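You operate a simulated robot arm through the tools that you are given. There is no shell and no other tool. Be economical: measure what you need, move in short steps, check, and stop when the job is done.

You run a simulated robot arm. Do the job below in one go: nothing can be reset, and whatever is moved stays where it is left.

JOB
Put the short can marked "filler" from the cart 72 lower deck in the open carton on the cart 29 padded top. Take the navy sample board and leave it on the white cabinet door on the cart 72 padded top. Fetch the acetone can and set it on the back of the blue bench's top. Close the pad drawer. Take the bare sample board and leave it on top of the brown large taped carton on the padded end of the yellow stand. Take the felt block and put it on the shelf under the red-legged bench. Shut the dust drawer. Take the folded grey cloth and leave it on the shelf under the grey bench. Do these in any order. Set down upright: acetone can.

The check looks at the end state, three seconds after you hand in, the way a careful person would. Anything else that was tipped, shoved, dropped, spilled or broken makes it a failure. Flat cloth is picked up by pressing the open fingertips on it (5 to 10 N) and closing them slowly along it; thin cloth reads only 2 to 8 mm in the jaws.

ROBOT AND FRAMES
A 7-joint arm with a two-finger parallel gripper on a trunk, on a base that drives. Base frame: it is fixed to the floor where the robot stands at the start and does not move with it; the origin is under the middle of the robot, x ahead of it, y to its left, z up. Lengths are in m, angles in degrees, forces in N, time in s.
With the tool pointing down near the work surface it reaches from about 0.1 to 0.68 m from the robot's upright axis, wherever it stands. Its first joint turns from -115.0 to 115.0 degrees. Places, roughly: acetone can [4.5, -4, 1]; back of the blue bench's top [6.8, -4, 0.8]; bare sample board (15x6x2 cm) [6.9, -3.7, 0.8]; dust drawer [7.4, -3.2, 0.4]; felt block (6x4x4 cm) [7.4, -3.4, 0.8]; folded grey cloth (10x7x3 cm) [10.9, -0.9, 0.8]; large taped carton [8.5, -1, 0.75]; navy sample board (15x6x2 cm) [0.6, -0.1, 0.9]; open carton [-2.25, -0.25, 1]; pad drawer [6.2, -3.3, 0.6]; shelf under the grey bench [7.4, 1.7, 0.3]; shelf under the red-legged bench [4.2, -3.8, 0.2]; short can [0.5, 0, 0.25]; white cabinet door (40x25x2 cm) [0.7, 0.5, 0.9]. Payload 3.91 kg.
The tool frame sits at the grasp point between the pads (the TCP): z along the fingers, y along the line on which they close. The tips reach 0.03 m beyond it. The gripper opens to 0.11 m. The fingers are 0.02 m wide and 0.01 m thick; the gripper's body (0.048 by 0.112 m) begins 0.055 m behind the TCP.
Orientation is told as [roll, pitch, yaw] about the base's x, y, z axes, in that order, counted from this pose: with the fingers straight down and closing along the base's y, the tool's x points along the base's -x, its y along +y and its z along -z.

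CONTROLS
- The arm moves only by the tool apply_moves. Its argument "steps" is a list of rows, each an object (a shift or turn left out is 0, a gripper value left out holds the last) with "slide": the shift along the tool's x, y, z in mm, a list of three; "angular": the turn, a rotation vector about the tool's x, y, z in degrees, a list of three; "gripper": the finger opening in mm, from 0 to 110. In form: [{"slide": [dx, dy, dz], "angular": [wx, wy, wz], "gripper": gripper}, ...]. A call has 1 to 12 rows; each row shifts and turns the commanded pose from where the row before left it, along the tool's axes as they then stand. Each row takes 0.2 s and may step no farther than 0.05 m and 8.6 degrees from the row before; otherwise, or with a gripper value out of range, the whole call is refused. Where a pose cannot be reached the arm comes as near as it can. A force on the tool above 40 N (or 10 N above the force at the start of the call, whichever is more), or a blocked arm, ends the call early, and 0.2 s more pass. Each finger travels about 0.153 m/s and halts on what it meets, pressing with about 43 N; the grip force reading is that of the motor and also rises with nothing between the fingers. The clock runs only during rows and for 0.2 s after the last one: add rows that do not move to give the fingers time. The reply holds the time, the measured pose of the TCP, the force on the tool along the base axes, the opening and the grip force, in the units named above and with some noise, with the torque about the TCP (base axes, N m) and any sound that the robot's microphone picked up.
- Cameras (640 x 400 px; columns grow to the right, rows downward): "scene" is now at [0.2312, 0.2113, 1.2846]; the picture's right is [0.22, -0.97, 0.00], its down [-0.72, -0.16, -0.68] and it looks along [0.66, 0.15, -0.73] (base axes); focal length 214 px, centre (320, 200). "wrist" rides on the gripper at [0.072, 0.017, -0.103] in the tool frame; the picture's right is [-0.23, 0.97, 0.00], its down [-0.76, -0.18, -0.62] and it looks along [-0.61, -0.14, 0.78] (tool axes); focal length 222 px, centre (320, 200). There is no depth. A picture from a camera that has moved, and an enlarged one, comes with that camera's place and axes in the base frame and with its lens. The place of the scene camera against the robot may be out by one fixed shift of up to 0.025 m in any direction.
- capture(camera): a new picture of that camera. The clock stands still meanwhile.
- slide_trunk(by): slides the trunk up (or, below 0, down) by that many m; the arm and the scene camera ride with it, the base frame stays. It gives what a move gives, with no picture.
- steer(legs): drives the robot by 1 to 6 legs, each [ahead, left, turn to the left] in m, m and degrees, along the robot's own axes; the way and the turn of a leg run together, so that a leg with both is an arc; at most 1.5 m and 180 degrees a leg. The arm and the cameras ride along, it lands a little off, and it stops where it bumps. It gives what a move gives.
- turn_head(pan, tilt): turns the head with the scene camera to pan (to the left, within 80 degrees either way) and tilt (down, from -29 to 69), counted from straight ahead of the robot. It gives what a move gives.
- enlarge(camera, box): a new picture of the part [left, top, right, bottom] of that camera's present view, enlarged. The clock stands still meanwhile.
- sign_off(): hands the job in; it is judged then, once.

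Work in short steps. Places have to be worked out from the pictures, the camera data and where the tool is seen: move nearer, look again, correct. Check each grasp and each placing, and mend what went wrong. You have 207 turns and 180 pictures in all, those below and enlarged ones among them. Open the gripper and draw the arm clear of the work before you hand the job in, unless the task says otherwise; then end with one line.

The tools are called after "Request:" as name(argument=value, ...) on one line, values as JSON. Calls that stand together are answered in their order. apply_moves: Moves the arm, as the interface text tells. Its arguments: {"type":"object","properties":{"steps":{"type":"array","items":{"type":"object","properties":{"slide":{"type":"array","items":{"type":"number"}},"angular":{"type":"array","items":{"type":"number"}},"gripper":{"type":"number"}}}}},"required":["steps"]} The other tools are called the same way: slide_trunk (by) slides the trunk up or down; steer (legs) drives the base; turn_head (pan, tilt) turns the head that bears the scene camera; capture (camera) takes a picture; enlarge (camera, box) takes an enlarged picture of a part of a camera's view; sign_off () hands the job in.

At the start:

```text
clock: 0.0
tcp_pos: [0.549, 0.0801, 1.1186]
tool_rot: [0.0, 0.0, 0.0]
ft_force: [0.1, 0.4, 0.5]
wrist_torque: [0.02, 0.03, 0.01]
gripper_width: 0.1101
gripper_force: 0.1
trunk travel left (down, up): [-0.625, 0.365]
robot x, y, heading: [-0.0008, 0.0021, 0.0]
head pan, tilt: [12.9, 47.2]
```

scene: 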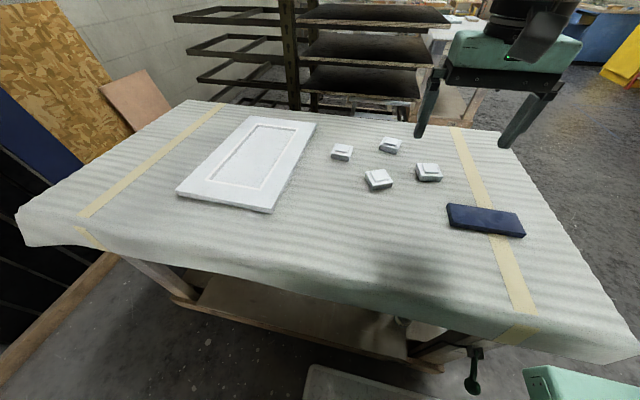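
wrist: 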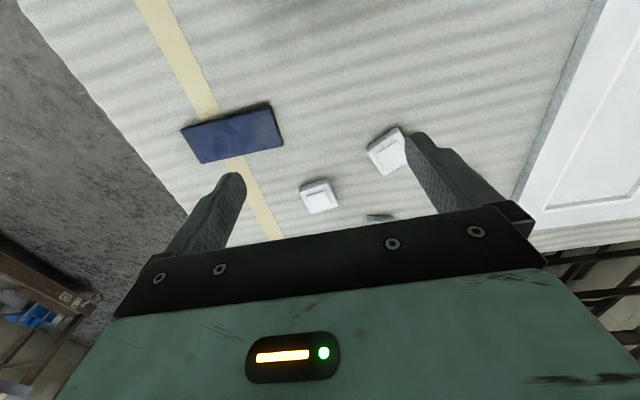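

The navy board lies at about [0.59,-0.08], with its long side along y. I turn the tool 90° about its axis so it closes along x, then look again.

Request:
apply_moves(steps=[{"angular": [0, 0, 8.2]}, {"angular": [0, 0, 8.2]}, {"angular": [0, 0, 8.2]}, {"angular": [0, 0, 8.2]}, {"angular": [0, 0, 8.2]}, {"angular": [0, 0, 8.2]}, {"angular": [0, 0, 8.2]}, {"angular": [0, 0, 8.2]}, {"angular": [0, 0, 8.2]}, {"angular": [0, 0, 8.2]}, {"angular": [0, 0, 8]}])

Request:
apply_moves(steps=[{"slide": [-40, 10, 20]}, {"slide": [-40, 10, 20]}, {"slide": [-40, 10, 20]}, {"slide": [-40, 10, 20]}, {}])

Request:
capture(camera="wrist")

Request:
capture(camera="scene")

```text
clock: 2.4
tcp_pos: [0.5494, 0.08, 1.1188]
tool_rot: [0.0, 0.0, -90.0]
ft_force: [0.0, 0.4, -0.4]
wrist_torque: [-0.02, 0.02, -0.03]
gripper_width: 0.1102
gripper_force: 0.0
trunk travel left (down, up): [-0.625, 0.365]
robot x, y, heading: [-0.0026, -0.0044, -0.0]
head pan, tilt: [12.9, 47.2]
```

```text
clock: 3.6
tcp_pos: [0.589, -0.0786, 1.0368]
tool_rot: [0.0, 0.0, -90.1]
ft_force: [-0.6, 1.2, 0.1]
wrist_torque: [0.0, 0.02, -0.01]
gripper_width: 0.1099
gripper_force: 0.0
trunk travel left (down, up): [-0.625, 0.365]
robot x, y, heading: [0.0039, -0.0023, 0.2]
head pan, tilt: [12.9, 47.2]
```

```text
177 pictures are left
camera wrist: at [0.6063, -0.007, 1.1402], right [0.97, -0.23, 0.0], down [-0.18, -0.76, 0.62], along [-0.14, -0.61, -0.78], focal length 222 px, centre (320, 200)
```

wrist: 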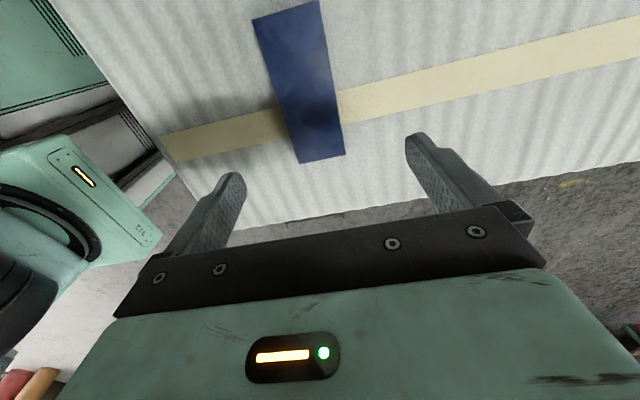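

```text
176 pictures are left
camera scene: at [0.2312, 0.2114, 1.2846], right [0.22, -0.97, 0.0], down [-0.72, -0.16, -0.68], along [0.66, 0.15, -0.73], focal length 214 px, centre (320, 200)
```

scene: 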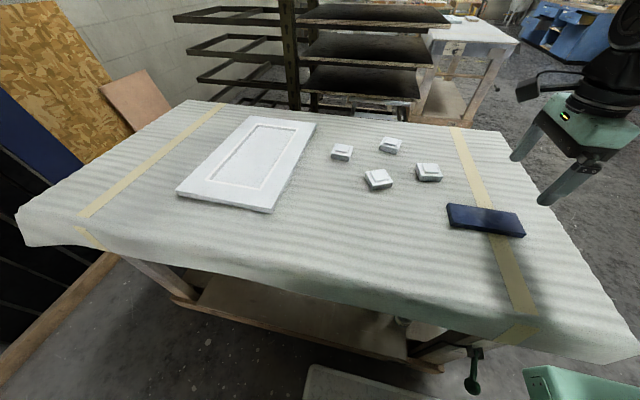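

The wrist view puts the board centre near [0.579,-0.066] with its top at about 0.885, aligned with y. I descend to just above it.

Request:
apply_moves(steps=[{"slide": [12, -10, 30]}, {"slide": [0, 0, 40]}, {"slide": [0, 0, 40]}, {"slide": [0, 0, 15]}, {}])

Request:
capture(camera="wrist")

Request:
capture(camera="scene")

```text
clock: 4.7
tcp_pos: [0.5795, -0.0684, 0.9175]
tool_rot: [0.1, 0.0, -90.0]
ft_force: [-5.7, 0.2, 23.5]
wrist_torque: [-0.03, 1.57, 0.02]
gripper_width: 0.1101
gripper_force: 0.0
trunk travel left (down, up): [-0.625, 0.365]
robot x, y, heading: [0.0011, -0.0004, -0.3]
head pan, tilt: [12.9, 47.2]
stopped in row 5: the force on the tool passed its limit at 44 N (the readings are from after the stop); the commanded pose is now the measured one
```

```text
175 pictures are left
camera wrist: at [0.5965, 0.0034, 1.0219], right [0.97, -0.23, 0.0], down [-0.18, -0.76, 0.62], along [-0.14, -0.61, -0.78], focal length 222 px, centre (320, 200)
```

wrist: 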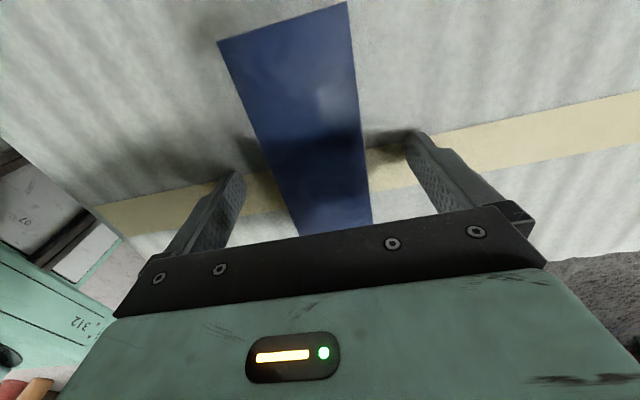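

```text
174 pictures are left
camera scene: at [0.2304, 0.2114, 1.2851], right [0.22, -0.97, 0.0], down [-0.72, -0.16, -0.68], along [0.66, 0.15, -0.73], focal length 214 px, centre (320, 200)
```

scene: 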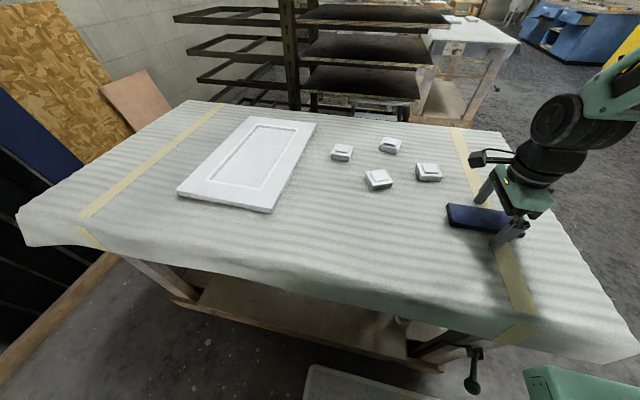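

The tips touched the padding at TCP z 0.9175, so the surface is at about 0.888 and the board top at about 0.908. The fingers straddle the board: I raise 4 mm, close, and lift.

Request:
apply_moves(steps=[{"slide": [0, 2, -4]}, {"gripper": 40}, {"gripper": 40}, {"gripper": 40}, {"gripper": 40}])

Request:
apply_moves(steps=[{"slide": [0, 0, -20]}, {"slide": [0, 0, -40]}, {"slide": [0, 0, -40]}, {}])

Request:
capture(camera="scene")

```text
clock: 5.8
tcp_pos: [0.5826, -0.0696, 0.922]
tool_rot: [0.0, 0.0, -90.0]
ft_force: [0.1, 0.4, 0.3]
wrist_torque: [-0.01, 0.02, -0.01]
gripper_width: 0.0571
gripper_force: 43.0
trunk travel left (down, up): [-0.625, 0.365]
robot x, y, heading: [0.0014, 0.0008, 0.1]
head pan, tilt: [12.9, 47.2]
```

```text
clock: 6.8
tcp_pos: [0.5825, -0.0684, 1.0214]
tool_rot: [0.1, 0.0, -90.0]
ft_force: [-0.5, 1.1, -1.0]
wrist_torque: [-0.01, 0.03, 0.0]
gripper_width: 0.057
gripper_force: 42.7
trunk travel left (down, up): [-0.625, 0.365]
robot x, y, heading: [-0.0014, -0.0009, -0.1]
head pan, tilt: [12.9, 47.2]
```

```text
173 pictures are left
camera scene: at [0.2314, 0.2113, 1.2845], right [0.22, -0.97, 0.0], down [-0.72, -0.16, -0.68], along [0.66, 0.15, -0.73], focal length 214 px, centre (320, 200)
```

scene: 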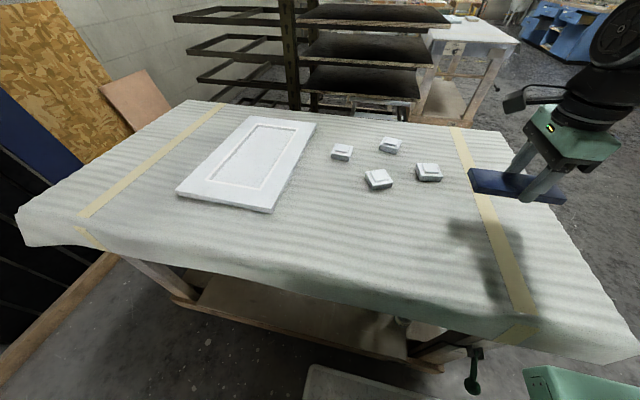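

The board is held and lifted. The cabinet door spans about x 0.5–0.93, y 0.40–0.65, so I drive 0.46 m left to put it ahead of the robot.

Request:
steer(legs=[[0, 0.46, 0]])

Request:
capture(camera="wrist")

Request:
capture(camera="scene")

```text
clock: 9.6
tcp_pos: [0.5806, 0.3928, 1.0215]
tool_rot: [0.2, 0.0, -89.6]
ft_force: [-0.3, 1.1, -1.8]
wrist_torque: [-0.02, 0.05, -0.03]
gripper_width: 0.0569
gripper_force: 42.8
trunk travel left (down, up): [-0.625, 0.365]
robot x, y, heading: [-0.002, 0.4573, 0.9]
head pan, tilt: [12.9, 47.2]
```

```text
172 pictures are left
camera wrist: at [0.597, 0.4646, 1.1241], right [0.98, -0.22, 0.0], down [-0.17, -0.76, 0.62], along [-0.13, -0.61, -0.78], focal length 222 px, centre (320, 200)
```

wrist: 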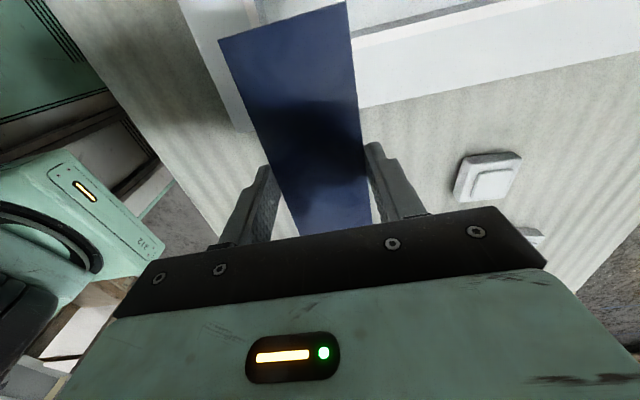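

```text
171 pictures are left
camera scene: at [0.2271, 0.6689, 1.2845], right [0.23, -0.97, 0.0], down [-0.71, -0.17, -0.68], along [0.66, 0.16, -0.73], focal length 214 px, centre (320, 200)
```

scene: 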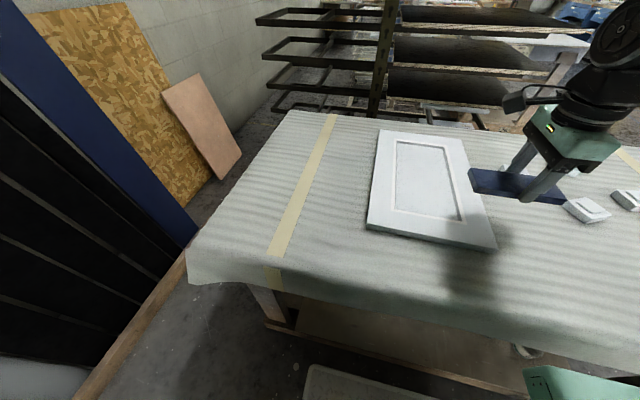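

The door occupies roughly x 0.50–0.92, y 0.39–0.65. I move the board to [0.65, 0.52] and come down to about 15 mm above the door.

Request:
apply_moves(steps=[{"slide": [42, 23, 0]}, {"slide": [42, 23, 0]}, {"slide": [43, 23, 0]}, {"slide": [0, 0, 30]}, {"slide": [0, 0, 30]}, {}])

Request:
capture(camera="wrist")

Request:
capture(camera="scene")

```text
clock: 11.0
tcp_pos: [0.6482, 0.5193, 0.9608]
tool_rot: [0.1, 0.0, -89.5]
ft_force: [0.5, -0.8, -1.2]
wrist_torque: [-0.02, -0.01, -0.04]
gripper_width: 0.0569
gripper_force: 43.1
trunk travel left (down, up): [-0.625, 0.365]
robot x, y, heading: [0.0011, 0.4604, 0.2]
head pan, tilt: [12.9, 47.2]
```

```text
170 pictures are left
camera wrist: at [0.665, 0.5919, 1.0645], right [0.98, -0.22, 0.0], down [-0.17, -0.76, 0.62], along [-0.13, -0.61, -0.78], focal length 222 px, centre (320, 200)
```

wrist: 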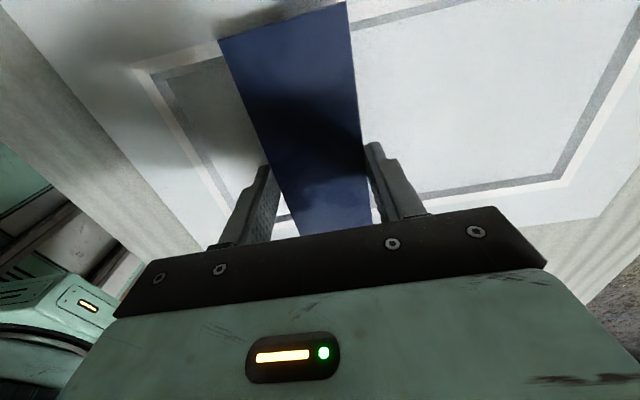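

```text
169 pictures are left
camera scene: at [0.227, 0.6689, 1.2846], right [0.23, -0.97, 0.0], down [-0.71, -0.17, -0.68], along [0.66, 0.16, -0.73], focal length 214 px, centre (320, 200)
```

scene: 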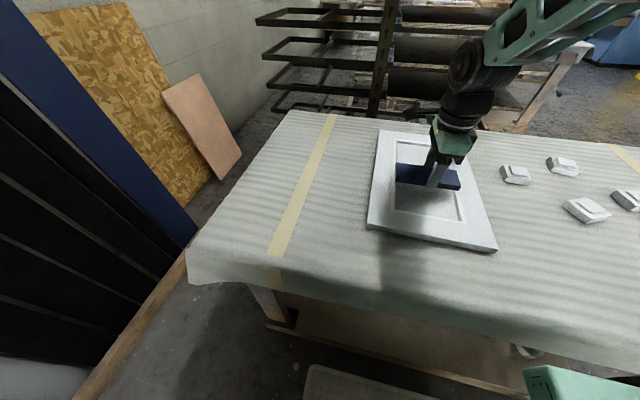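

The board is over the middle of the door. I lower in small steps to contact.

Request:
apply_moves(steps=[{"slide": [0, 0, 8]}, {"slide": [0, 0, 6]}, {"slide": [0, 0, 3]}, {}])

```text
clock: 12.0
tcp_pos: [0.65, 0.5206, 0.9442]
tool_rot: [0.1, 0.0, -89.6]
ft_force: [0.3, 0.2, -1.3]
wrist_torque: [0.0, -0.02, 0.0]
gripper_width: 0.0571
gripper_force: 42.9
trunk travel left (down, up): [-0.625, 0.365]
robot x, y, heading: [-0.0037, 0.4566, 0.4]
head pan, tilt: [12.9, 47.2]
```

No contact yet, so I go down in 2 mm steps.

Request:
apply_moves(steps=[{"slide": [0, 0, 2]}, {"slide": [0, 0, 2]}, {"slide": [0, 0, 1]}, {}])

```text
clock: 13.0
tcp_pos: [0.6495, 0.5196, 0.941]
tool_rot: [0.1, 0.1, -89.5]
ft_force: [-1.0, -0.5, 0.1]
wrist_torque: [-0.01, 0.05, -0.01]
gripper_width: 0.0572
gripper_force: 43.0
trunk travel left (down, up): [-0.625, 0.365]
robot x, y, heading: [-0.0052, 0.4539, 0.3]
head pan, tilt: [12.9, 47.2]
```

Request:
apply_moves(steps=[{"slide": [0, 0, 2]}, {"slide": [0, 0, 2]}, {}])

```text
clock: 13.8
tcp_pos: [0.6488, 0.5197, 0.9369]
tool_rot: [0.4, 0.1, -89.5]
ft_force: [1.1, -1.0, 37.0]
wrist_torque: [-0.01, 0.09, 0.02]
gripper_width: 0.0573
gripper_force: 43.1
trunk travel left (down, up): [-0.625, 0.365]
robot x, y, heading: [-0.002, 0.4539, 0.6]
head pan, tilt: [12.9, 47.2]
```

Firm contact at 0.937. I ease up slightly, open, and lift away.

Request:
apply_moves(steps=[{"slide": [0, 0, -1.5]}, {"gripper": 85}, {}, {"slide": [0, 0, -25]}, {"slide": [0, 0, -45]}, {"slide": [0, 0, -45]}, {"slide": [0, 0, -45]}, {}])

Request:
capture(camera="scene")

```text
clock: 15.6
tcp_pos: [0.6486, 0.5211, 1.0955]
tool_rot: [0.1, 0.0, -89.5]
ft_force: [0.4, -0.2, 0.4]
wrist_torque: [-0.01, 0.05, 0.01]
gripper_width: 0.0851
gripper_force: 0.0
trunk travel left (down, up): [-0.625, 0.365]
robot x, y, heading: [0.0006, 0.4551, 0.4]
head pan, tilt: [12.9, 47.2]
```

```text
168 pictures are left
camera scene: at [0.2271, 0.6689, 1.2845], right [0.23, -0.97, 0.0], down [-0.71, -0.17, -0.68], along [0.66, 0.16, -0.73], focal length 214 px, centre (320, 200)
```

scene: 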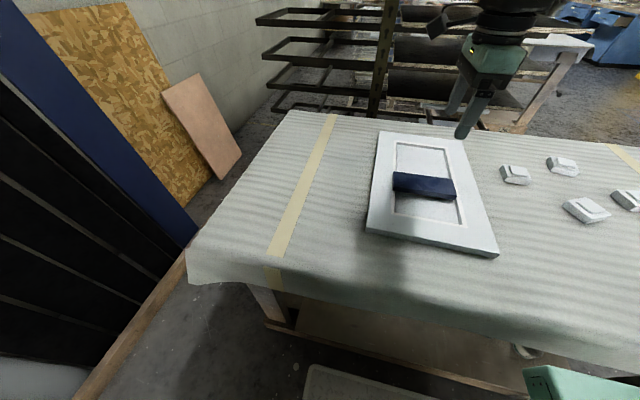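

The navy board is on the door. Next I back off and look at the lower deck for the filler can.

Request:
steer(legs=[[-0.6, 0, 0], [0, -0.46, 0]])

Request:
turn_head(pan=0, tilt=35)

Request:
slide_trunk(by=-0.5)

Request:
capture(camera="scene")

```text
clock: 21.4
tcp_pos: [0.0483, 0.0669, 1.0956]
tool_rot: [0.1, 0.0, -88.7]
ft_force: [-0.8, -0.8, 0.5]
wrist_torque: [0.01, -0.02, -0.01]
gripper_width: 0.085
gripper_force: 0.0
trunk travel left (down, up): [-0.625, 0.365]
robot x, y, heading: [-0.603, -0.0058, 1.4]
head pan, tilt: [12.9, 47.2]
```

```text
clock: 22.1
tcp_pos: [0.0484, 0.0672, 1.0951]
tool_rot: [0.1, 0.0, -88.9]
ft_force: [0.1, 0.7, -0.8]
wrist_torque: [-0.02, -0.02, -0.02]
gripper_width: 0.0848
gripper_force: 0.0
trunk travel left (down, up): [-0.625, 0.365]
robot x, y, heading: [-0.6062, -0.009, 1.1]
head pan, tilt: [0.0, 35.0]
```

```text
refused: -0.5 is not a number from -0.4 to 0.4
```

```text
167 pictures are left
camera scene: at [-0.3637, 0.1916, 1.3024], right [0.02, -1.0, 0.0], down [-0.57, -0.01, -0.82], along [0.82, 0.02, -0.57], focal length 214 px, centre (320, 200)
```

scene: 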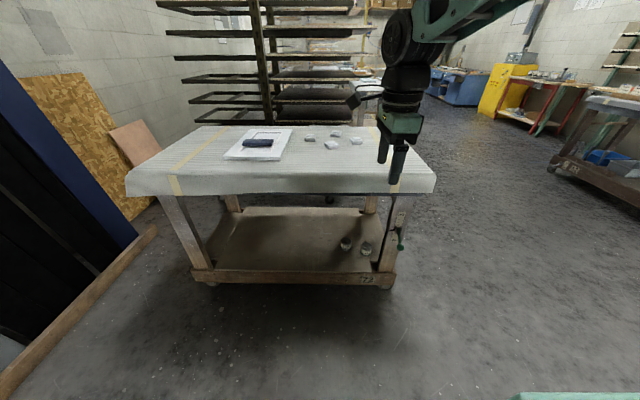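

Two cans stand on the lower deck near its right end. I lower the trunk and zoom in to find which one says "filler".

Request:
slide_trunk(by=-0.4)

Request:
capture(camera="scene")

Request:
enlarge(camera="scene", box=[300, 60, 420, 200])

```text
clock: 25.9
tcp_pos: [0.0485, 0.0666, 0.6962]
tool_rot: [0.1, 0.0, -88.8]
ft_force: [-1.0, 0.2, 0.5]
wrist_torque: [0.0, -0.01, -0.01]
gripper_width: 0.0849
gripper_force: 0.1
trunk travel left (down, up): [-0.225, 0.765]
robot x, y, heading: [-0.5992, -0.0054, 0.9]
head pan, tilt: [0.0, 35.0]
```

```text
166 pictures are left
camera scene: at [-0.3637, 0.1916, 0.9025], right [0.02, -1.0, 0.0], down [-0.57, -0.01, -0.82], along [0.82, 0.02, -0.57], focal length 214 px, centre (320, 200)
```

scene: 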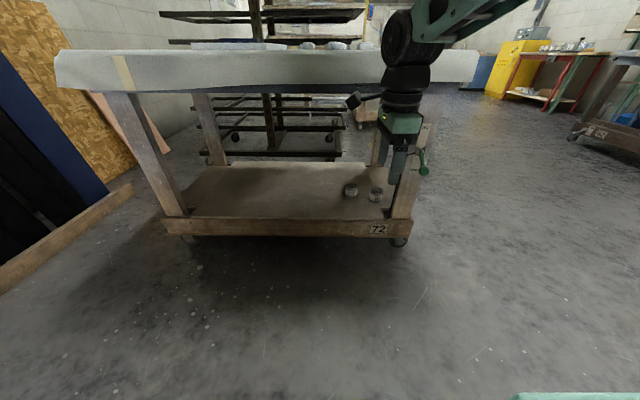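

```text
2.86 times, centred on (360, 130) of scene
camera zoom: at [-0.3637, 0.1916, 0.9025], right [0.02, -1.0, 0.0], down [-0.57, -0.01, -0.82], along [0.82, 0.02, -0.57], focal length 613 px, centre (206, 400)
```

zoom: 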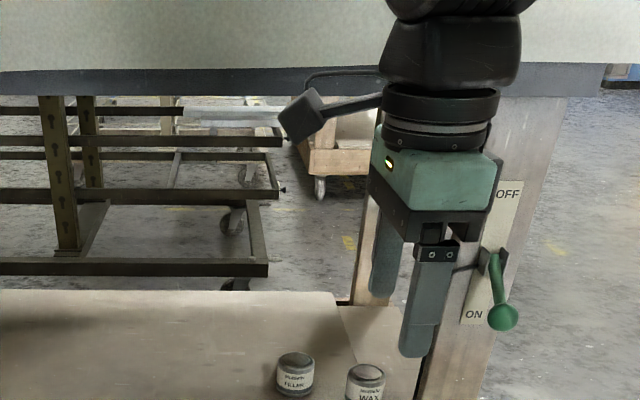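

The left can reads FILLER and the right one WAX. While still clear of the cart, I turn the tool so its camera will sit on top when the fingers point forward.

Request:
apply_moves(steps=[{"angular": [0, 0, 8.2], "gripper": 105}, {"angular": [0, 0, 8.2]}, {"angular": [0, 0, 8.2]}, {"angular": [0, 0, 8.2]}, {"angular": [0, 0, 8.2]}, {"angular": [0, 0, 8.2]}, {"angular": [0, 0, 8.2]}, {"angular": [0, 0, 8.2]}, {"angular": [0, 0, 8.2]}, {"angular": [0, 0, 8.2]}, {"angular": [0, 0, 8.2]}])

Request:
apply_moves(steps=[{"angular": [0, 8.2, 0]}, {"angular": [0, 8.2, 0]}, {"angular": [0, 8.2, 0]}, {"angular": [0, 8.2, 0]}, {"angular": [0, 8.2, 0]}, {"angular": [0, 8.2, 0]}, {"angular": [0, 8.2, 0]}, {"angular": [0, 8.2, 0]}, {}])

Request:
capture(camera="scene")

Request:
capture(camera="wrist")

```text
clock: 28.3
tcp_pos: [0.0496, 0.0673, 0.6959]
tool_rot: [0.0, 0.1, -179.1]
ft_force: [0.3, -1.4, -0.2]
wrist_torque: [-0.02, -0.02, 0.0]
gripper_width: 0.105
gripper_force: 0.1
trunk travel left (down, up): [-0.225, 0.765]
robot x, y, heading: [-0.6036, -0.0066, 1.4]
head pan, tilt: [0.0, 35.0]
```

```text
clock: 30.3
tcp_pos: [0.0478, 0.0656, 0.6961]
tool_rot: [-0.1, 65.8, -179.1]
ft_force: [1.1, 0.1, -0.1]
wrist_torque: [0.01, 0.01, 0.0]
gripper_width: 0.1047
gripper_force: 0.1
trunk travel left (down, up): [-0.225, 0.765]
robot x, y, heading: [-0.6001, -0.0098, 1.3]
head pan, tilt: [0.0, 35.0]
```

```text
164 pictures are left
camera scene: at [-0.3637, 0.1916, 0.9025], right [0.02, -1.0, 0.0], down [-0.57, -0.01, -0.82], along [0.82, 0.02, -0.57], focal length 214 px, centre (320, 200)
```

scene: 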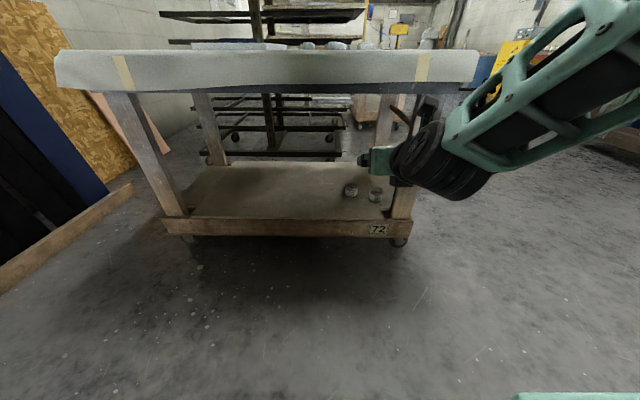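

```text
163 pictures are left
camera wrist: at [-0.0168, 0.0472, 0.8042], right [-0.08, -0.98, -0.21], down [-0.88, 0.16, -0.44], along [0.46, 0.15, -0.87], focal length 222 px, centre (320, 200)
```

wrist: 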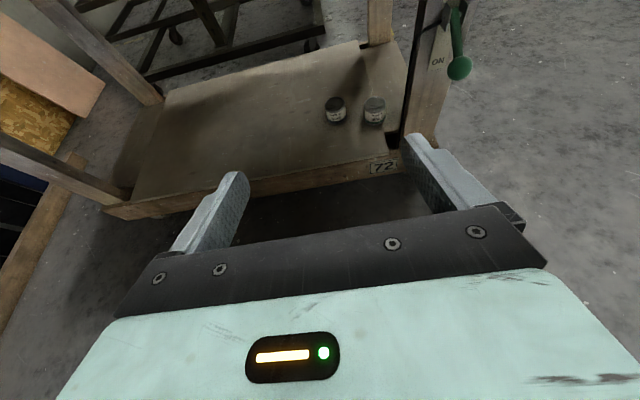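

The tool turned well and the wrist camera is on top, looking forward and down. I set about 45° tilt, drop the trunk, and lower the tool toward deck height while still outside the cart.

Request:
apply_moves(steps=[{"angular": [0, -8, 0]}, {"angular": [0, -8, 0]}, {"angular": [0, -4, 0]}, {}])

Request:
slide_trunk(by=-0.22)

Request:
capture(camera="scene")

Request:
capture(camera="wrist")

```text
clock: 31.3
tcp_pos: [0.0483, 0.0663, 0.6961]
tool_rot: [-0.1, 45.7, -179.1]
ft_force: [0.6, -0.1, -1.0]
wrist_torque: [-0.02, 0.0, 0.02]
gripper_width: 0.105
gripper_force: 0.1
trunk travel left (down, up): [-0.225, 0.765]
robot x, y, heading: [-0.6038, -0.0053, 1.0]
head pan, tilt: [0.0, 35.0]
```

```text
clock: 33.7
tcp_pos: [0.048, 0.0669, 0.4766]
tool_rot: [0.1, 45.7, -178.9]
ft_force: [0.0, 0.3, 0.4]
wrist_torque: [-0.01, 0.0, 0.04]
gripper_width: 0.1051
gripper_force: 0.0
trunk travel left (down, up): [-0.005, 0.985]
robot x, y, heading: [-0.6023, -0.0058, 1.0]
head pan, tilt: [0.0, 35.0]
```

```text
162 pictures are left
camera scene: at [-0.3637, 0.1916, 0.6825], right [0.02, -1.0, 0.0], down [-0.57, -0.01, -0.82], along [0.82, 0.02, -0.57], focal length 214 px, centre (320, 200)
```

scene: 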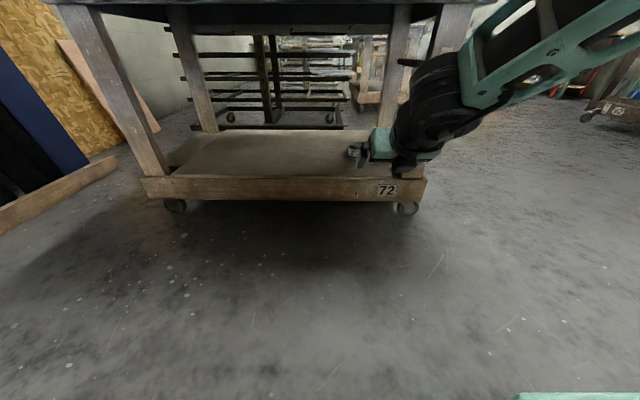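

```text
161 pictures are left
camera wrist: at [0.0249, 0.0485, 0.5997], right [-0.14, -0.98, -0.16], down [-0.98, 0.16, -0.11], along [0.13, 0.14, -0.98], focal length 222 px, centre (320, 200)
```

wrist: 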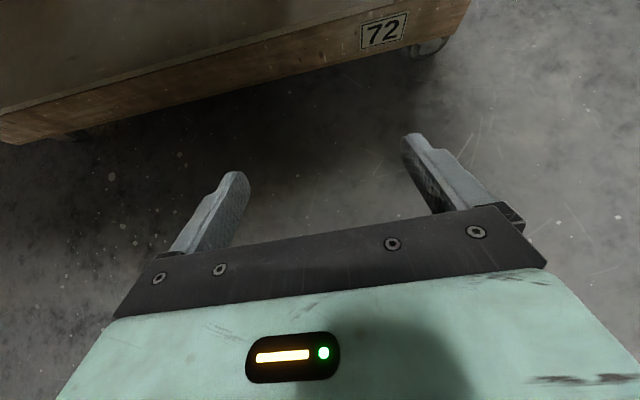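

The deck is near z≈0.21 with its front edge around x≈0.48. I lower the tool to z≈0.36, above the can tops, and drive forward part way to look.

Request:
apply_moves(steps=[{"slide": [-28, 0, 27]}, {"slide": [-28, 0, 27]}, {"slide": [-28, 0, 27]}, {}])

Request:
steer(legs=[[0.36, 0, 0]])

Request:
capture(camera="wrist")

Request:
capture(camera="scene")

```text
clock: 34.7
tcp_pos: [0.0474, 0.0685, 0.3602]
tool_rot: [0.0, 45.9, -179.0]
ft_force: [-0.2, 0.1, -0.4]
wrist_torque: [0.02, 0.02, 0.01]
gripper_width: 0.105
gripper_force: 0.0
trunk travel left (down, up): [-0.005, 0.985]
robot x, y, heading: [-0.6038, -0.0081, 1.1]
head pan, tilt: [0.0, 35.0]
```

```text
clock: 36.9
tcp_pos: [0.3983, 0.072, 0.3583]
tool_rot: [0.0, 45.8, -179.1]
ft_force: [0.8, 0.7, 0.3]
wrist_torque: [0.03, -0.02, -0.02]
gripper_width: 0.105
gripper_force: 0.0
trunk travel left (down, up): [-0.005, 0.985]
robot x, y, heading: [-0.2515, -0.0001, 1.0]
head pan, tilt: [0.0, 35.0]
```

```text
160 pictures are left
camera wrist: at [0.375, 0.0541, 0.4837], right [-0.15, -0.98, -0.16], down [-0.98, 0.16, -0.11], along [0.13, 0.14, -0.98], focal length 222 px, centre (320, 200)
```

wrist: 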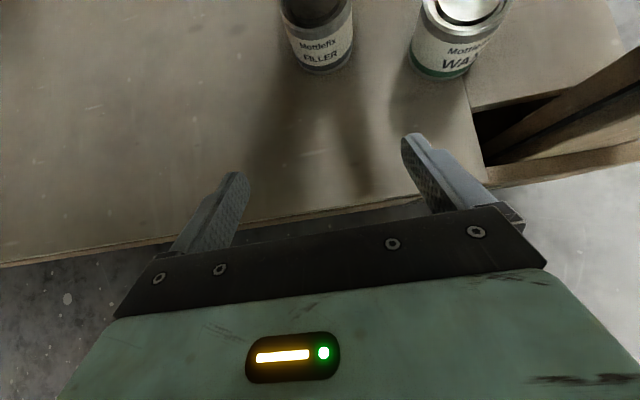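

```text
159 pictures are left
camera scene: at [-0.0127, 0.1975, 0.6825], right [0.02, -1.0, 0.0], down [-0.57, -0.01, -0.82], along [0.82, 0.01, -0.57], focal length 214 px, centre (320, 200)
```

scene: 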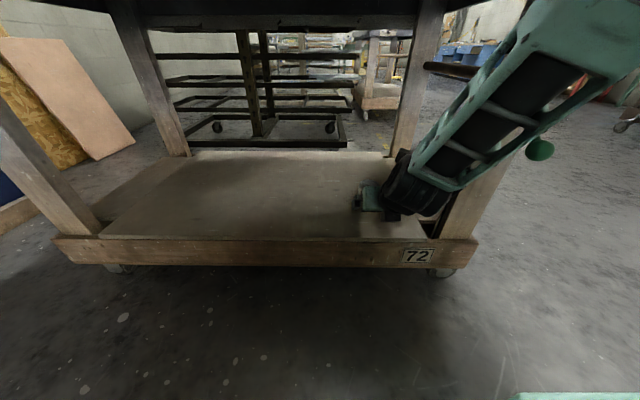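

Filler can centre is about [0.58, 0.064] with a diameter of 7 cm, the deck at z≈0.26, and the table edge and legs clear of the arm. I lower to z≈0.305, shift 11 mm right, and look again before going in.

Request:
apply_moves(steps=[{"slide": [-19, 6, 18.5]}, {"slide": [-19, 5, 18.5]}, {}])

Request:
steer(legs=[[0.08, 0, 0]])

Request:
capture(camera="wrist")

Request:
capture(camera="scene")

```text
clock: 37.7
tcp_pos: [0.3998, 0.0611, 0.3091]
tool_rot: [0.0, 45.7, -179.3]
ft_force: [0.5, -0.5, 0.6]
wrist_torque: [0.0, 0.0, 0.01]
gripper_width: 0.1054
gripper_force: 0.0
trunk travel left (down, up): [-0.005, 0.985]
robot x, y, heading: [-0.2504, -0.0012, 0.8]
head pan, tilt: [0.0, 35.0]
```

```text
clock: 38.8
tcp_pos: [0.479, 0.0627, 0.3072]
tool_rot: [-0.1, 45.7, -179.2]
ft_force: [0.3, -0.2, -0.1]
wrist_torque: [0.03, -0.02, 0.0]
gripper_width: 0.1052
gripper_force: 0.1
trunk travel left (down, up): [-0.005, 0.985]
robot x, y, heading: [-0.1667, -0.0012, 1.0]
head pan, tilt: [0.0, 35.0]
```

```text
158 pictures are left
camera wrist: at [0.4566, 0.0451, 0.4317], right [-0.15, -0.98, -0.16], down [-0.98, 0.16, -0.11], along [0.13, 0.14, -0.98], focal length 222 px, centre (320, 200)
```

wrist: 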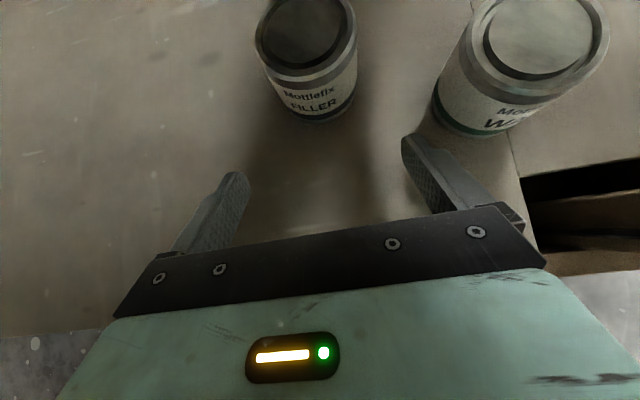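

```text
157 pictures are left
camera scene: at [0.0678, 0.1989, 0.6825], right [0.02, -1.0, 0.0], down [-0.57, -0.01, -0.82], along [0.82, 0.01, -0.57], focal length 214 px, centre (320, 200)
```

scene: 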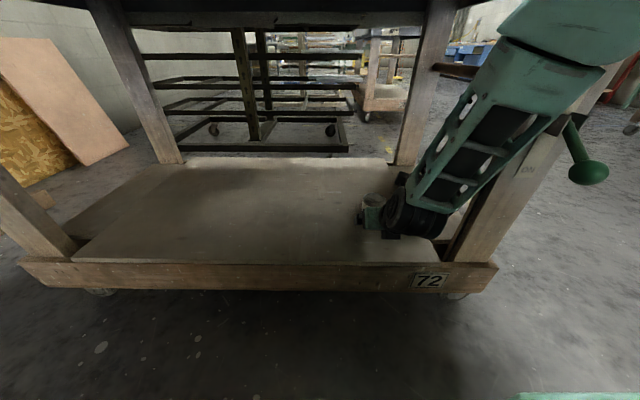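

Filler centre is [0.577, 0.061], about 6 cm tall, and the WAX can is about 27 mm clear of the right finger. I lower 10 mm, shift 3 mm right, and drive 9 cm in.

Request:
apply_moves(steps=[{"slide": [-7, 3.5, 7]}, {}])

Request:
steer(legs=[[0.06, 0, 0]])

Request:
capture(camera="wrist")

```text
clock: 39.4
tcp_pos: [0.4799, 0.0592, 0.2983]
tool_rot: [0.0, 45.7, -179.2]
ft_force: [0.2, -0.1, -0.2]
wrist_torque: [-0.02, 0.03, -0.01]
gripper_width: 0.1052
gripper_force: 0.0
trunk travel left (down, up): [-0.005, 0.985]
robot x, y, heading: [-0.1698, -0.0013, 1.3]
head pan, tilt: [0.0, 35.0]
```

```text
clock: 40.4
tcp_pos: [0.5407, 0.0607, 0.2989]
tool_rot: [0.0, 45.7, -179.4]
ft_force: [-1.0, 0.9, -0.1]
wrist_torque: [-0.01, -0.01, 0.0]
gripper_width: 0.105
gripper_force: 0.0
trunk travel left (down, up): [-0.005, 0.985]
robot x, y, heading: [-0.1088, 0.0007, 1.0]
head pan, tilt: [0.0, 35.0]
```

```text
156 pictures are left
camera wrist: at [0.5171, 0.043, 0.4216], right [-0.15, -0.98, -0.16], down [-0.98, 0.16, -0.11], along [0.13, 0.14, -0.98], focal length 222 px, centre (320, 200)
```

wrist: 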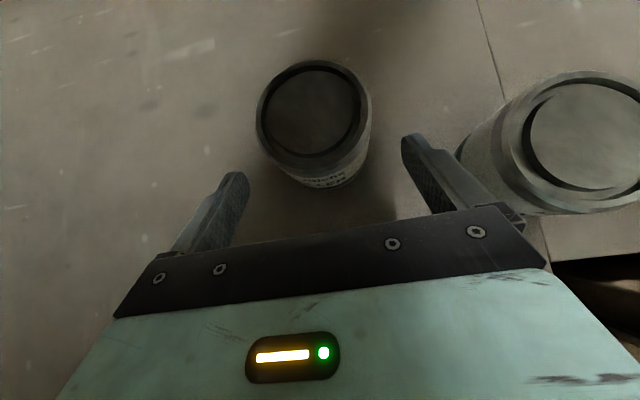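

The can is between the finger lines. I slide forward 33 mm in small steps and close.

Request:
apply_moves(steps=[{"slide": [11.5, 1.5, 12]}, {"slide": [11.5, 1.5, 12]}, {}, {"gripper": 50}, {"gripper": 50}, {"gripper": 50}, {"gripper": 50}])

Request:
capture(camera="wrist")

```text
clock: 42.0
tcp_pos: [0.5718, 0.0586, 0.2979]
tool_rot: [0.1, 45.6, -179.3]
ft_force: [1.9, -0.6, 0.8]
wrist_torque: [-0.02, -0.01, 0.05]
gripper_width: 0.0649
gripper_force: 42.5
trunk travel left (down, up): [-0.005, 0.985]
robot x, y, heading: [-0.108, -0.0037, 1.0]
head pan, tilt: [0.0, 35.0]
```

```text
155 pictures are left
camera wrist: at [0.5493, 0.0407, 0.4212], right [-0.15, -0.98, -0.16], down [-0.98, 0.16, -0.11], along [0.13, 0.14, -0.98], focal length 222 px, centre (320, 200)
```

wrist: 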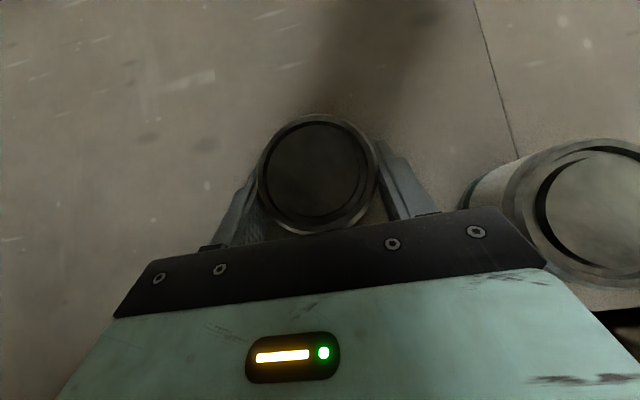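

The can is gripped at 65 mm. I lift 35 mm and back straight out.

Request:
apply_moves(steps=[{"slide": [12, 0, -12]}, {"slide": [13, 0, -13]}, {}])

Request:
steer(legs=[[-0.5, 0, 0]])

Request:
capture(camera="wrist")

Request:
capture(camera="scene")

```text
clock: 42.8
tcp_pos: [0.5737, 0.0584, 0.3338]
tool_rot: [0.0, 45.7, -179.3]
ft_force: [0.2, 0.4, -3.2]
wrist_torque: [-0.02, 0.01, -0.01]
gripper_width: 0.0648
gripper_force: 43.2
trunk travel left (down, up): [-0.005, 0.985]
robot x, y, heading: [-0.1134, 0.0035, 1.0]
head pan, tilt: [0.0, 35.0]
```

```text
clock: 45.6
tcp_pos: [0.0908, 0.0422, 0.3325]
tool_rot: [0.0, 45.7, 179.6]
ft_force: [-0.5, -0.2, -3.5]
wrist_torque: [-0.02, 0.05, 0.0]
gripper_width: 0.0648
gripper_force: 43.2
trunk travel left (down, up): [-0.005, 0.985]
robot x, y, heading: [-0.5979, 0.0023, -0.1]
head pan, tilt: [0.0, 35.0]
```

```text
154 pictures are left
camera wrist: at [0.0656, 0.0249, 0.4568], right [-0.16, -0.97, -0.16], down [-0.98, 0.18, -0.11], along [0.14, 0.14, -0.98], focal length 222 px, centre (320, 200)
```

wrist: 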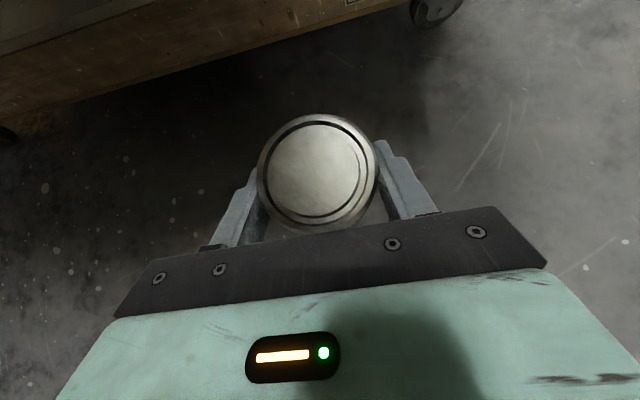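

```text
153 pictures are left
camera scene: at [-0.3542, 0.1918, 0.6825], right [0.0, -1.0, 0.0], down [-0.57, 0.0, -0.82], along [0.82, 0.0, -0.57], focal length 214 px, centre (320, 200)
```

scene: 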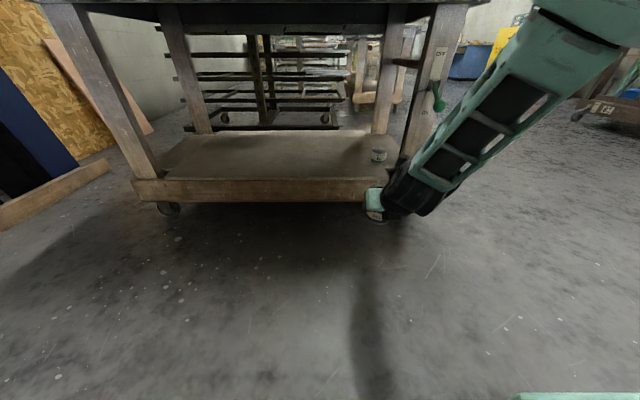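

The can is out and upright in the grip. I raise the trunk and turn around to see cart 29.

Request:
slide_trunk(by=0.4)

Request:
slide_trunk(by=0.4)

Request:
steer(legs=[[0, 0, 180]])

Request:
turn_head(pan=0, tilt=30)

Request:
capture(camera="scene")

```text
clock: 49.5
tcp_pos: [0.0892, 0.0428, 0.733]
tool_rot: [0.0, 45.7, 179.7]
ft_force: [-0.4, 0.8, -1.9]
wrist_torque: [-0.02, 0.03, -0.01]
gripper_width: 0.065
gripper_force: 43.1
trunk travel left (down, up): [-0.405, 0.585]
robot x, y, heading: [-0.6016, 0.0022, -0.3]
head pan, tilt: [0.0, 35.0]
```

```text
clock: 53.3
tcp_pos: [0.089, 0.0421, 1.1326]
tool_rot: [0.1, 45.7, 179.7]
ft_force: [0.1, 0.0, -2.2]
wrist_torque: [-0.01, -0.01, -0.03]
gripper_width: 0.065
gripper_force: 43.0
trunk travel left (down, up): [-0.805, 0.185]
robot x, y, heading: [-0.5988, -0.004, -0.3]
head pan, tilt: [0.0, 35.0]
```

```text
clock: 61.2
tcp_pos: [-1.2782, -0.0817, 1.1341]
tool_rot: [0.0, 45.7, 2.6]
ft_force: [-0.1, -0.1, -2.9]
wrist_torque: [0.02, -0.02, 0.01]
gripper_width: 0.0648
gripper_force: 43.5
trunk travel left (down, up): [-0.805, 0.185]
robot x, y, heading: [-0.5999, -0.0017, -176.9]
head pan, tilt: [0.0, 35.0]
```

```text
clock: 61.8
tcp_pos: [-1.2781, -0.0808, 1.1325]
tool_rot: [0.0, 45.7, 2.7]
ft_force: [0.1, 0.2, -2.6]
wrist_torque: [0.0, -0.02, 0.02]
gripper_width: 0.065
gripper_force: 43.1
trunk travel left (down, up): [-0.805, 0.185]
robot x, y, heading: [-0.6001, -0.0005, -177.0]
head pan, tilt: [0.0, 30.0]
```

```text
152 pictures are left
camera scene: at [-0.8061, -0.2298, 1.4902], right [-0.05, 1.0, 0.0], down [0.5, 0.03, -0.87], along [-0.86, -0.05, -0.5], focal length 214 px, centre (320, 200)
```

scene: 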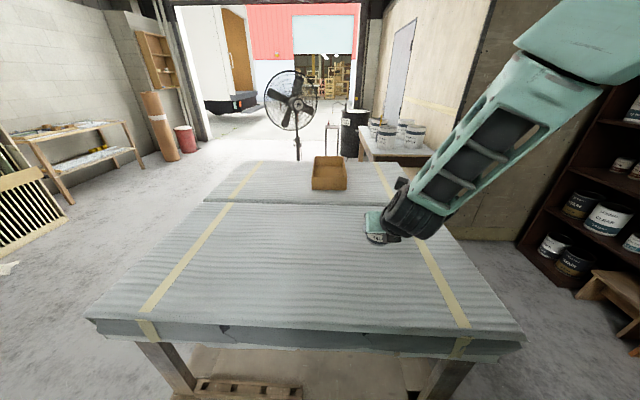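

Cart 29 is the far padded table behind another one, with the carton near [-2.1,-0.24]. It has to be approached from the far side, so I raise a bit and drive around the open left end.

Request:
slide_trunk(by=0.15)

Request:
steer(legs=[[0, 0, -3], [0, 1.5, 0], [0, 0.2, 0]])

Request:
capture(camera="scene")

```text
clock: 63.6
tcp_pos: [-1.2782, -0.0815, 1.2833]
tool_rot: [0.0, 45.7, 2.7]
ft_force: [0.1, 0.2, -2.9]
wrist_torque: [-0.03, -0.01, -0.01]
gripper_width: 0.0646
gripper_force: 43.5
trunk travel left (down, up): [-0.955, 0.035]
robot x, y, heading: [-0.596, 0.0016, -177.3]
head pan, tilt: [0.0, 30.0]
```

```text
clock: 72.6
tcp_pos: [-1.3101, -1.7106, 1.2834]
tool_rot: [0.0, 45.7, -2.0]
ft_force: [0.2, -0.2, -3.0]
wrist_torque: [0.0, -0.02, 0.03]
gripper_width: 0.0648
gripper_force: 43.2
trunk travel left (down, up): [-0.955, 0.035]
robot x, y, heading: [-0.6257, -1.6866, 178.0]
head pan, tilt: [0.0, 30.0]
```

```text
151 pictures are left
camera scene: at [-0.8509, -1.8971, 1.6403], right [0.03, 1.0, 0.0], down [0.5, -0.02, -0.87], along [-0.87, 0.03, -0.5], focal length 214 px, centre (320, 200)
```

scene: 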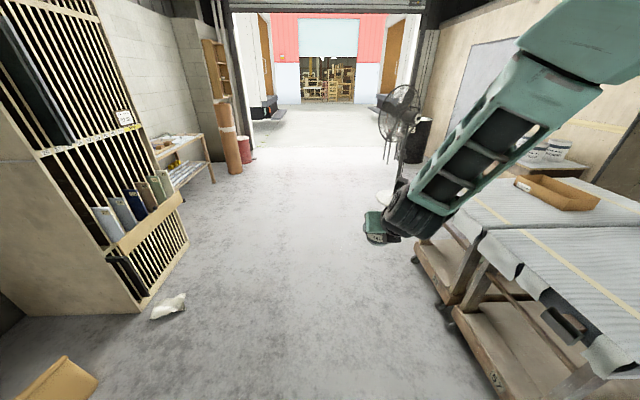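

The carton is at about [-2.08,-0.25], an open tray, and a fan stands at about [-3.7,-0.8]. I turn here, then back along the cart's free end.

Request:
steer(legs=[[0, 0, 180], [-1.2, 0, 0]])

```text
clock: 86.0
tcp_pos: [-1.1322, -1.6272, 1.2827]
tool_rot: [0.0, 45.8, 179.1]
ft_force: [0.6, 0.5, -1.6]
wrist_torque: [-0.02, 0.04, -0.02]
gripper_width: 0.0648
gripper_force: 42.9
trunk travel left (down, up): [-0.955, 0.035]
robot x, y, heading: [-1.8197, -1.6632, -0.6]
head pan, tilt: [0.0, 30.0]
```

Request:
steer(legs=[[-1.1, 0, 0.6]])

Request:
turn_head(pan=60, tilt=35)

Request:
capture(camera="scene")

```text
clock: 91.6
tcp_pos: [-2.2339, -1.6118, 1.2836]
tool_rot: [0.0, 45.7, -179.6]
ft_force: [-1.1, 0.2, -2.8]
wrist_torque: [0.01, 0.08, 0.0]
gripper_width: 0.0648
gripper_force: 43.0
trunk travel left (down, up): [-0.955, 0.035]
robot x, y, heading: [-2.919, -1.6642, 0.6]
head pan, tilt: [0.0, 30.0]
```

```text
clock: 92.9
tcp_pos: [-2.2347, -1.6107, 1.2827]
tool_rot: [0.0, 45.7, -179.5]
ft_force: [0.0, -0.6, -3.3]
wrist_torque: [0.02, 0.01, -0.01]
gripper_width: 0.0645
gripper_force: 43.0
trunk travel left (down, up): [-0.955, 0.035]
robot x, y, heading: [-2.9188, -1.6632, 0.7]
head pan, tilt: [60.0, 35.0]
```

```text
150 pictures are left
camera scene: at [-2.7243, -1.3919, 1.6325], right [0.87, -0.49, 0.0], down [-0.28, -0.5, -0.82], along [0.4, 0.71, -0.57], focal length 214 px, centre (320, 200)
```

scene: 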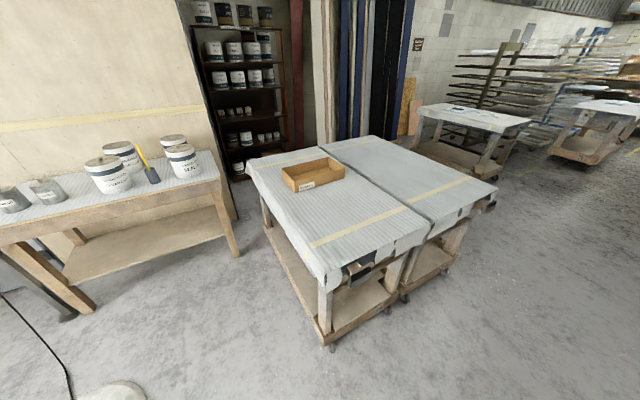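

The near side of cart 29 is at x≈-2.44 and the carton spans x -2.29 to -1.91, y -0.31 to -0.13. I drive left 1.36 m to sit in front of it, staying clear of the paint table at y≈0.25.

Request:
steer(legs=[[0, 1.36, -0.7]])

Request:
turn_head(pan=0, tilt=45)

Request:
capture(camera="scene")

Request:
capture(camera="wrist")

```text
clock: 99.6
tcp_pos: [-2.2366, -0.2793, 1.2826]
tool_rot: [-0.1, 45.7, 179.3]
ft_force: [0.3, 0.4, -2.6]
wrist_torque: [-0.03, 0.03, 0.01]
gripper_width: 0.0648
gripper_force: 43.0
trunk travel left (down, up): [-0.955, 0.035]
robot x, y, heading: [-2.918, -0.3176, -0.5]
head pan, tilt: [60.0, 35.0]
```

```text
clock: 100.9
tcp_pos: [-2.236, -0.28, 1.2828]
tool_rot: [0.0, 45.7, 179.3]
ft_force: [-0.3, 0.4, -3.1]
wrist_torque: [0.02, 0.01, 0.0]
gripper_width: 0.0646
gripper_force: 43.3
trunk travel left (down, up): [-0.955, 0.035]
robot x, y, heading: [-2.9204, -0.318, -0.2]
head pan, tilt: [0.0, 45.0]
```

```text
149 pictures are left
camera scene: at [-2.6855, -0.1265, 1.6177], right [-0.01, -1.0, 0.0], down [-0.71, 0.0, -0.71], along [0.71, 0.0, -0.71], focal length 214 px, centre (320, 200)
```

scene: 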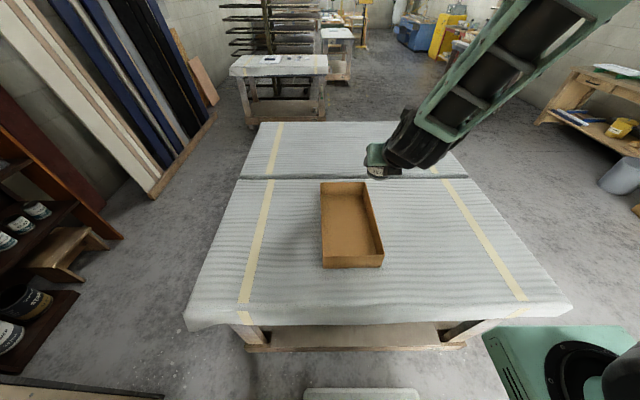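

```text
148 pictures are left
camera wrist: at [-2.2602, -0.2965, 1.4066], right [-0.17, -0.97, -0.16], down [-0.98, 0.19, -0.11], along [0.14, 0.14, -0.98], focal length 222 px, centre (320, 200)
```

wrist: 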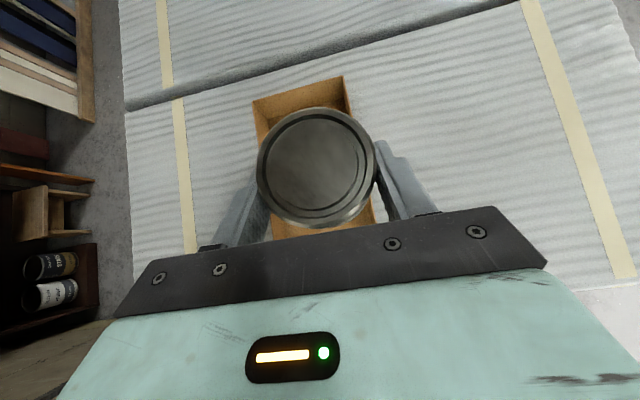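

The carton interior spans x -2.32 to -1.94, y -0.33 to -0.12. I edge forward 7 cm and left 5.5 cm, extend the arm a bit, and check the view.

Request:
steer(legs=[[0.07, 0.055, 0.3]])

Request:
apply_moves(steps=[{"slide": [18, 0, 18]}, {"slide": [18, 0, 18]}, {}])

Request:
slide_trunk(by=-0.25)

Request:
capture(camera="wrist")

Request:
capture(camera="scene")

```text
clock: 102.0
tcp_pos: [-2.1678, -0.2204, 1.2829]
tool_rot: [0.0, 45.7, 179.6]
ft_force: [-0.5, 0.5, -1.8]
wrist_torque: [-0.02, 0.01, 0.02]
gripper_width: 0.0646
gripper_force: 42.7
trunk travel left (down, up): [-0.955, 0.035]
robot x, y, heading: [-2.8523, -0.2624, -0.2]
head pan, tilt: [0.0, 45.0]
```

```text
clock: 102.8
tcp_pos: [-2.1145, -0.2204, 1.2827]
tool_rot: [0.0, 45.5, 179.6]
ft_force: [-0.3, -0.3, -2.3]
wrist_torque: [0.01, 0.01, 0.02]
gripper_width: 0.0646
gripper_force: 43.1
trunk travel left (down, up): [-0.955, 0.035]
robot x, y, heading: [-2.8531, -0.2646, -0.0]
head pan, tilt: [0.0, 45.0]
```

```text
clock: 105.4
tcp_pos: [-2.1163, -0.22, 1.033]
tool_rot: [0.0, 45.6, 179.6]
ft_force: [-0.2, 0.1, -2.0]
wrist_torque: [-0.04, 0.03, -0.02]
gripper_width: 0.0648
gripper_force: 42.8
trunk travel left (down, up): [-0.705, 0.285]
robot x, y, heading: [-2.8538, -0.2606, -0.1]
head pan, tilt: [0.0, 45.0]
```

```text
147 pictures are left
camera wrist: at [-2.1387, -0.2377, 1.1572], right [-0.16, -0.97, -0.16], down [-0.98, 0.18, -0.11], along [0.14, 0.14, -0.98], focal length 222 px, centre (320, 200)
```

wrist: 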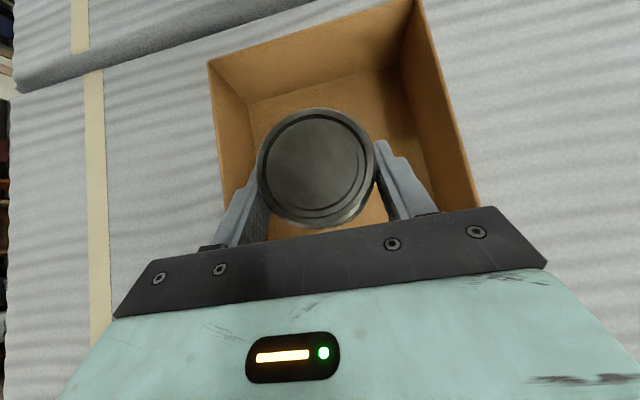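

```text
146 pictures are left
camera scene: at [-2.6165, -0.0709, 1.3677], right [0.0, -1.0, 0.0], down [-0.71, 0.0, -0.71], along [0.71, 0.0, -0.71], focal length 214 px, centre (320, 200)
```

scene: 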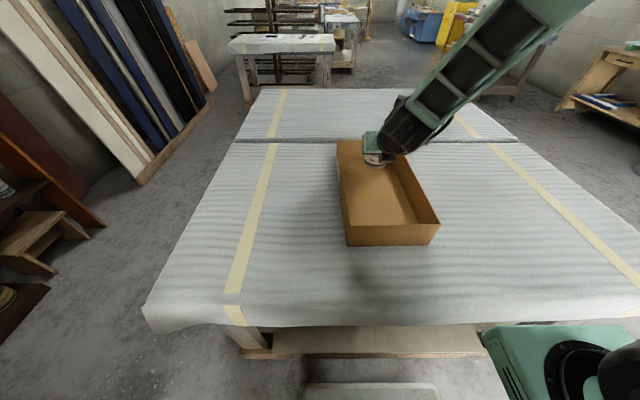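

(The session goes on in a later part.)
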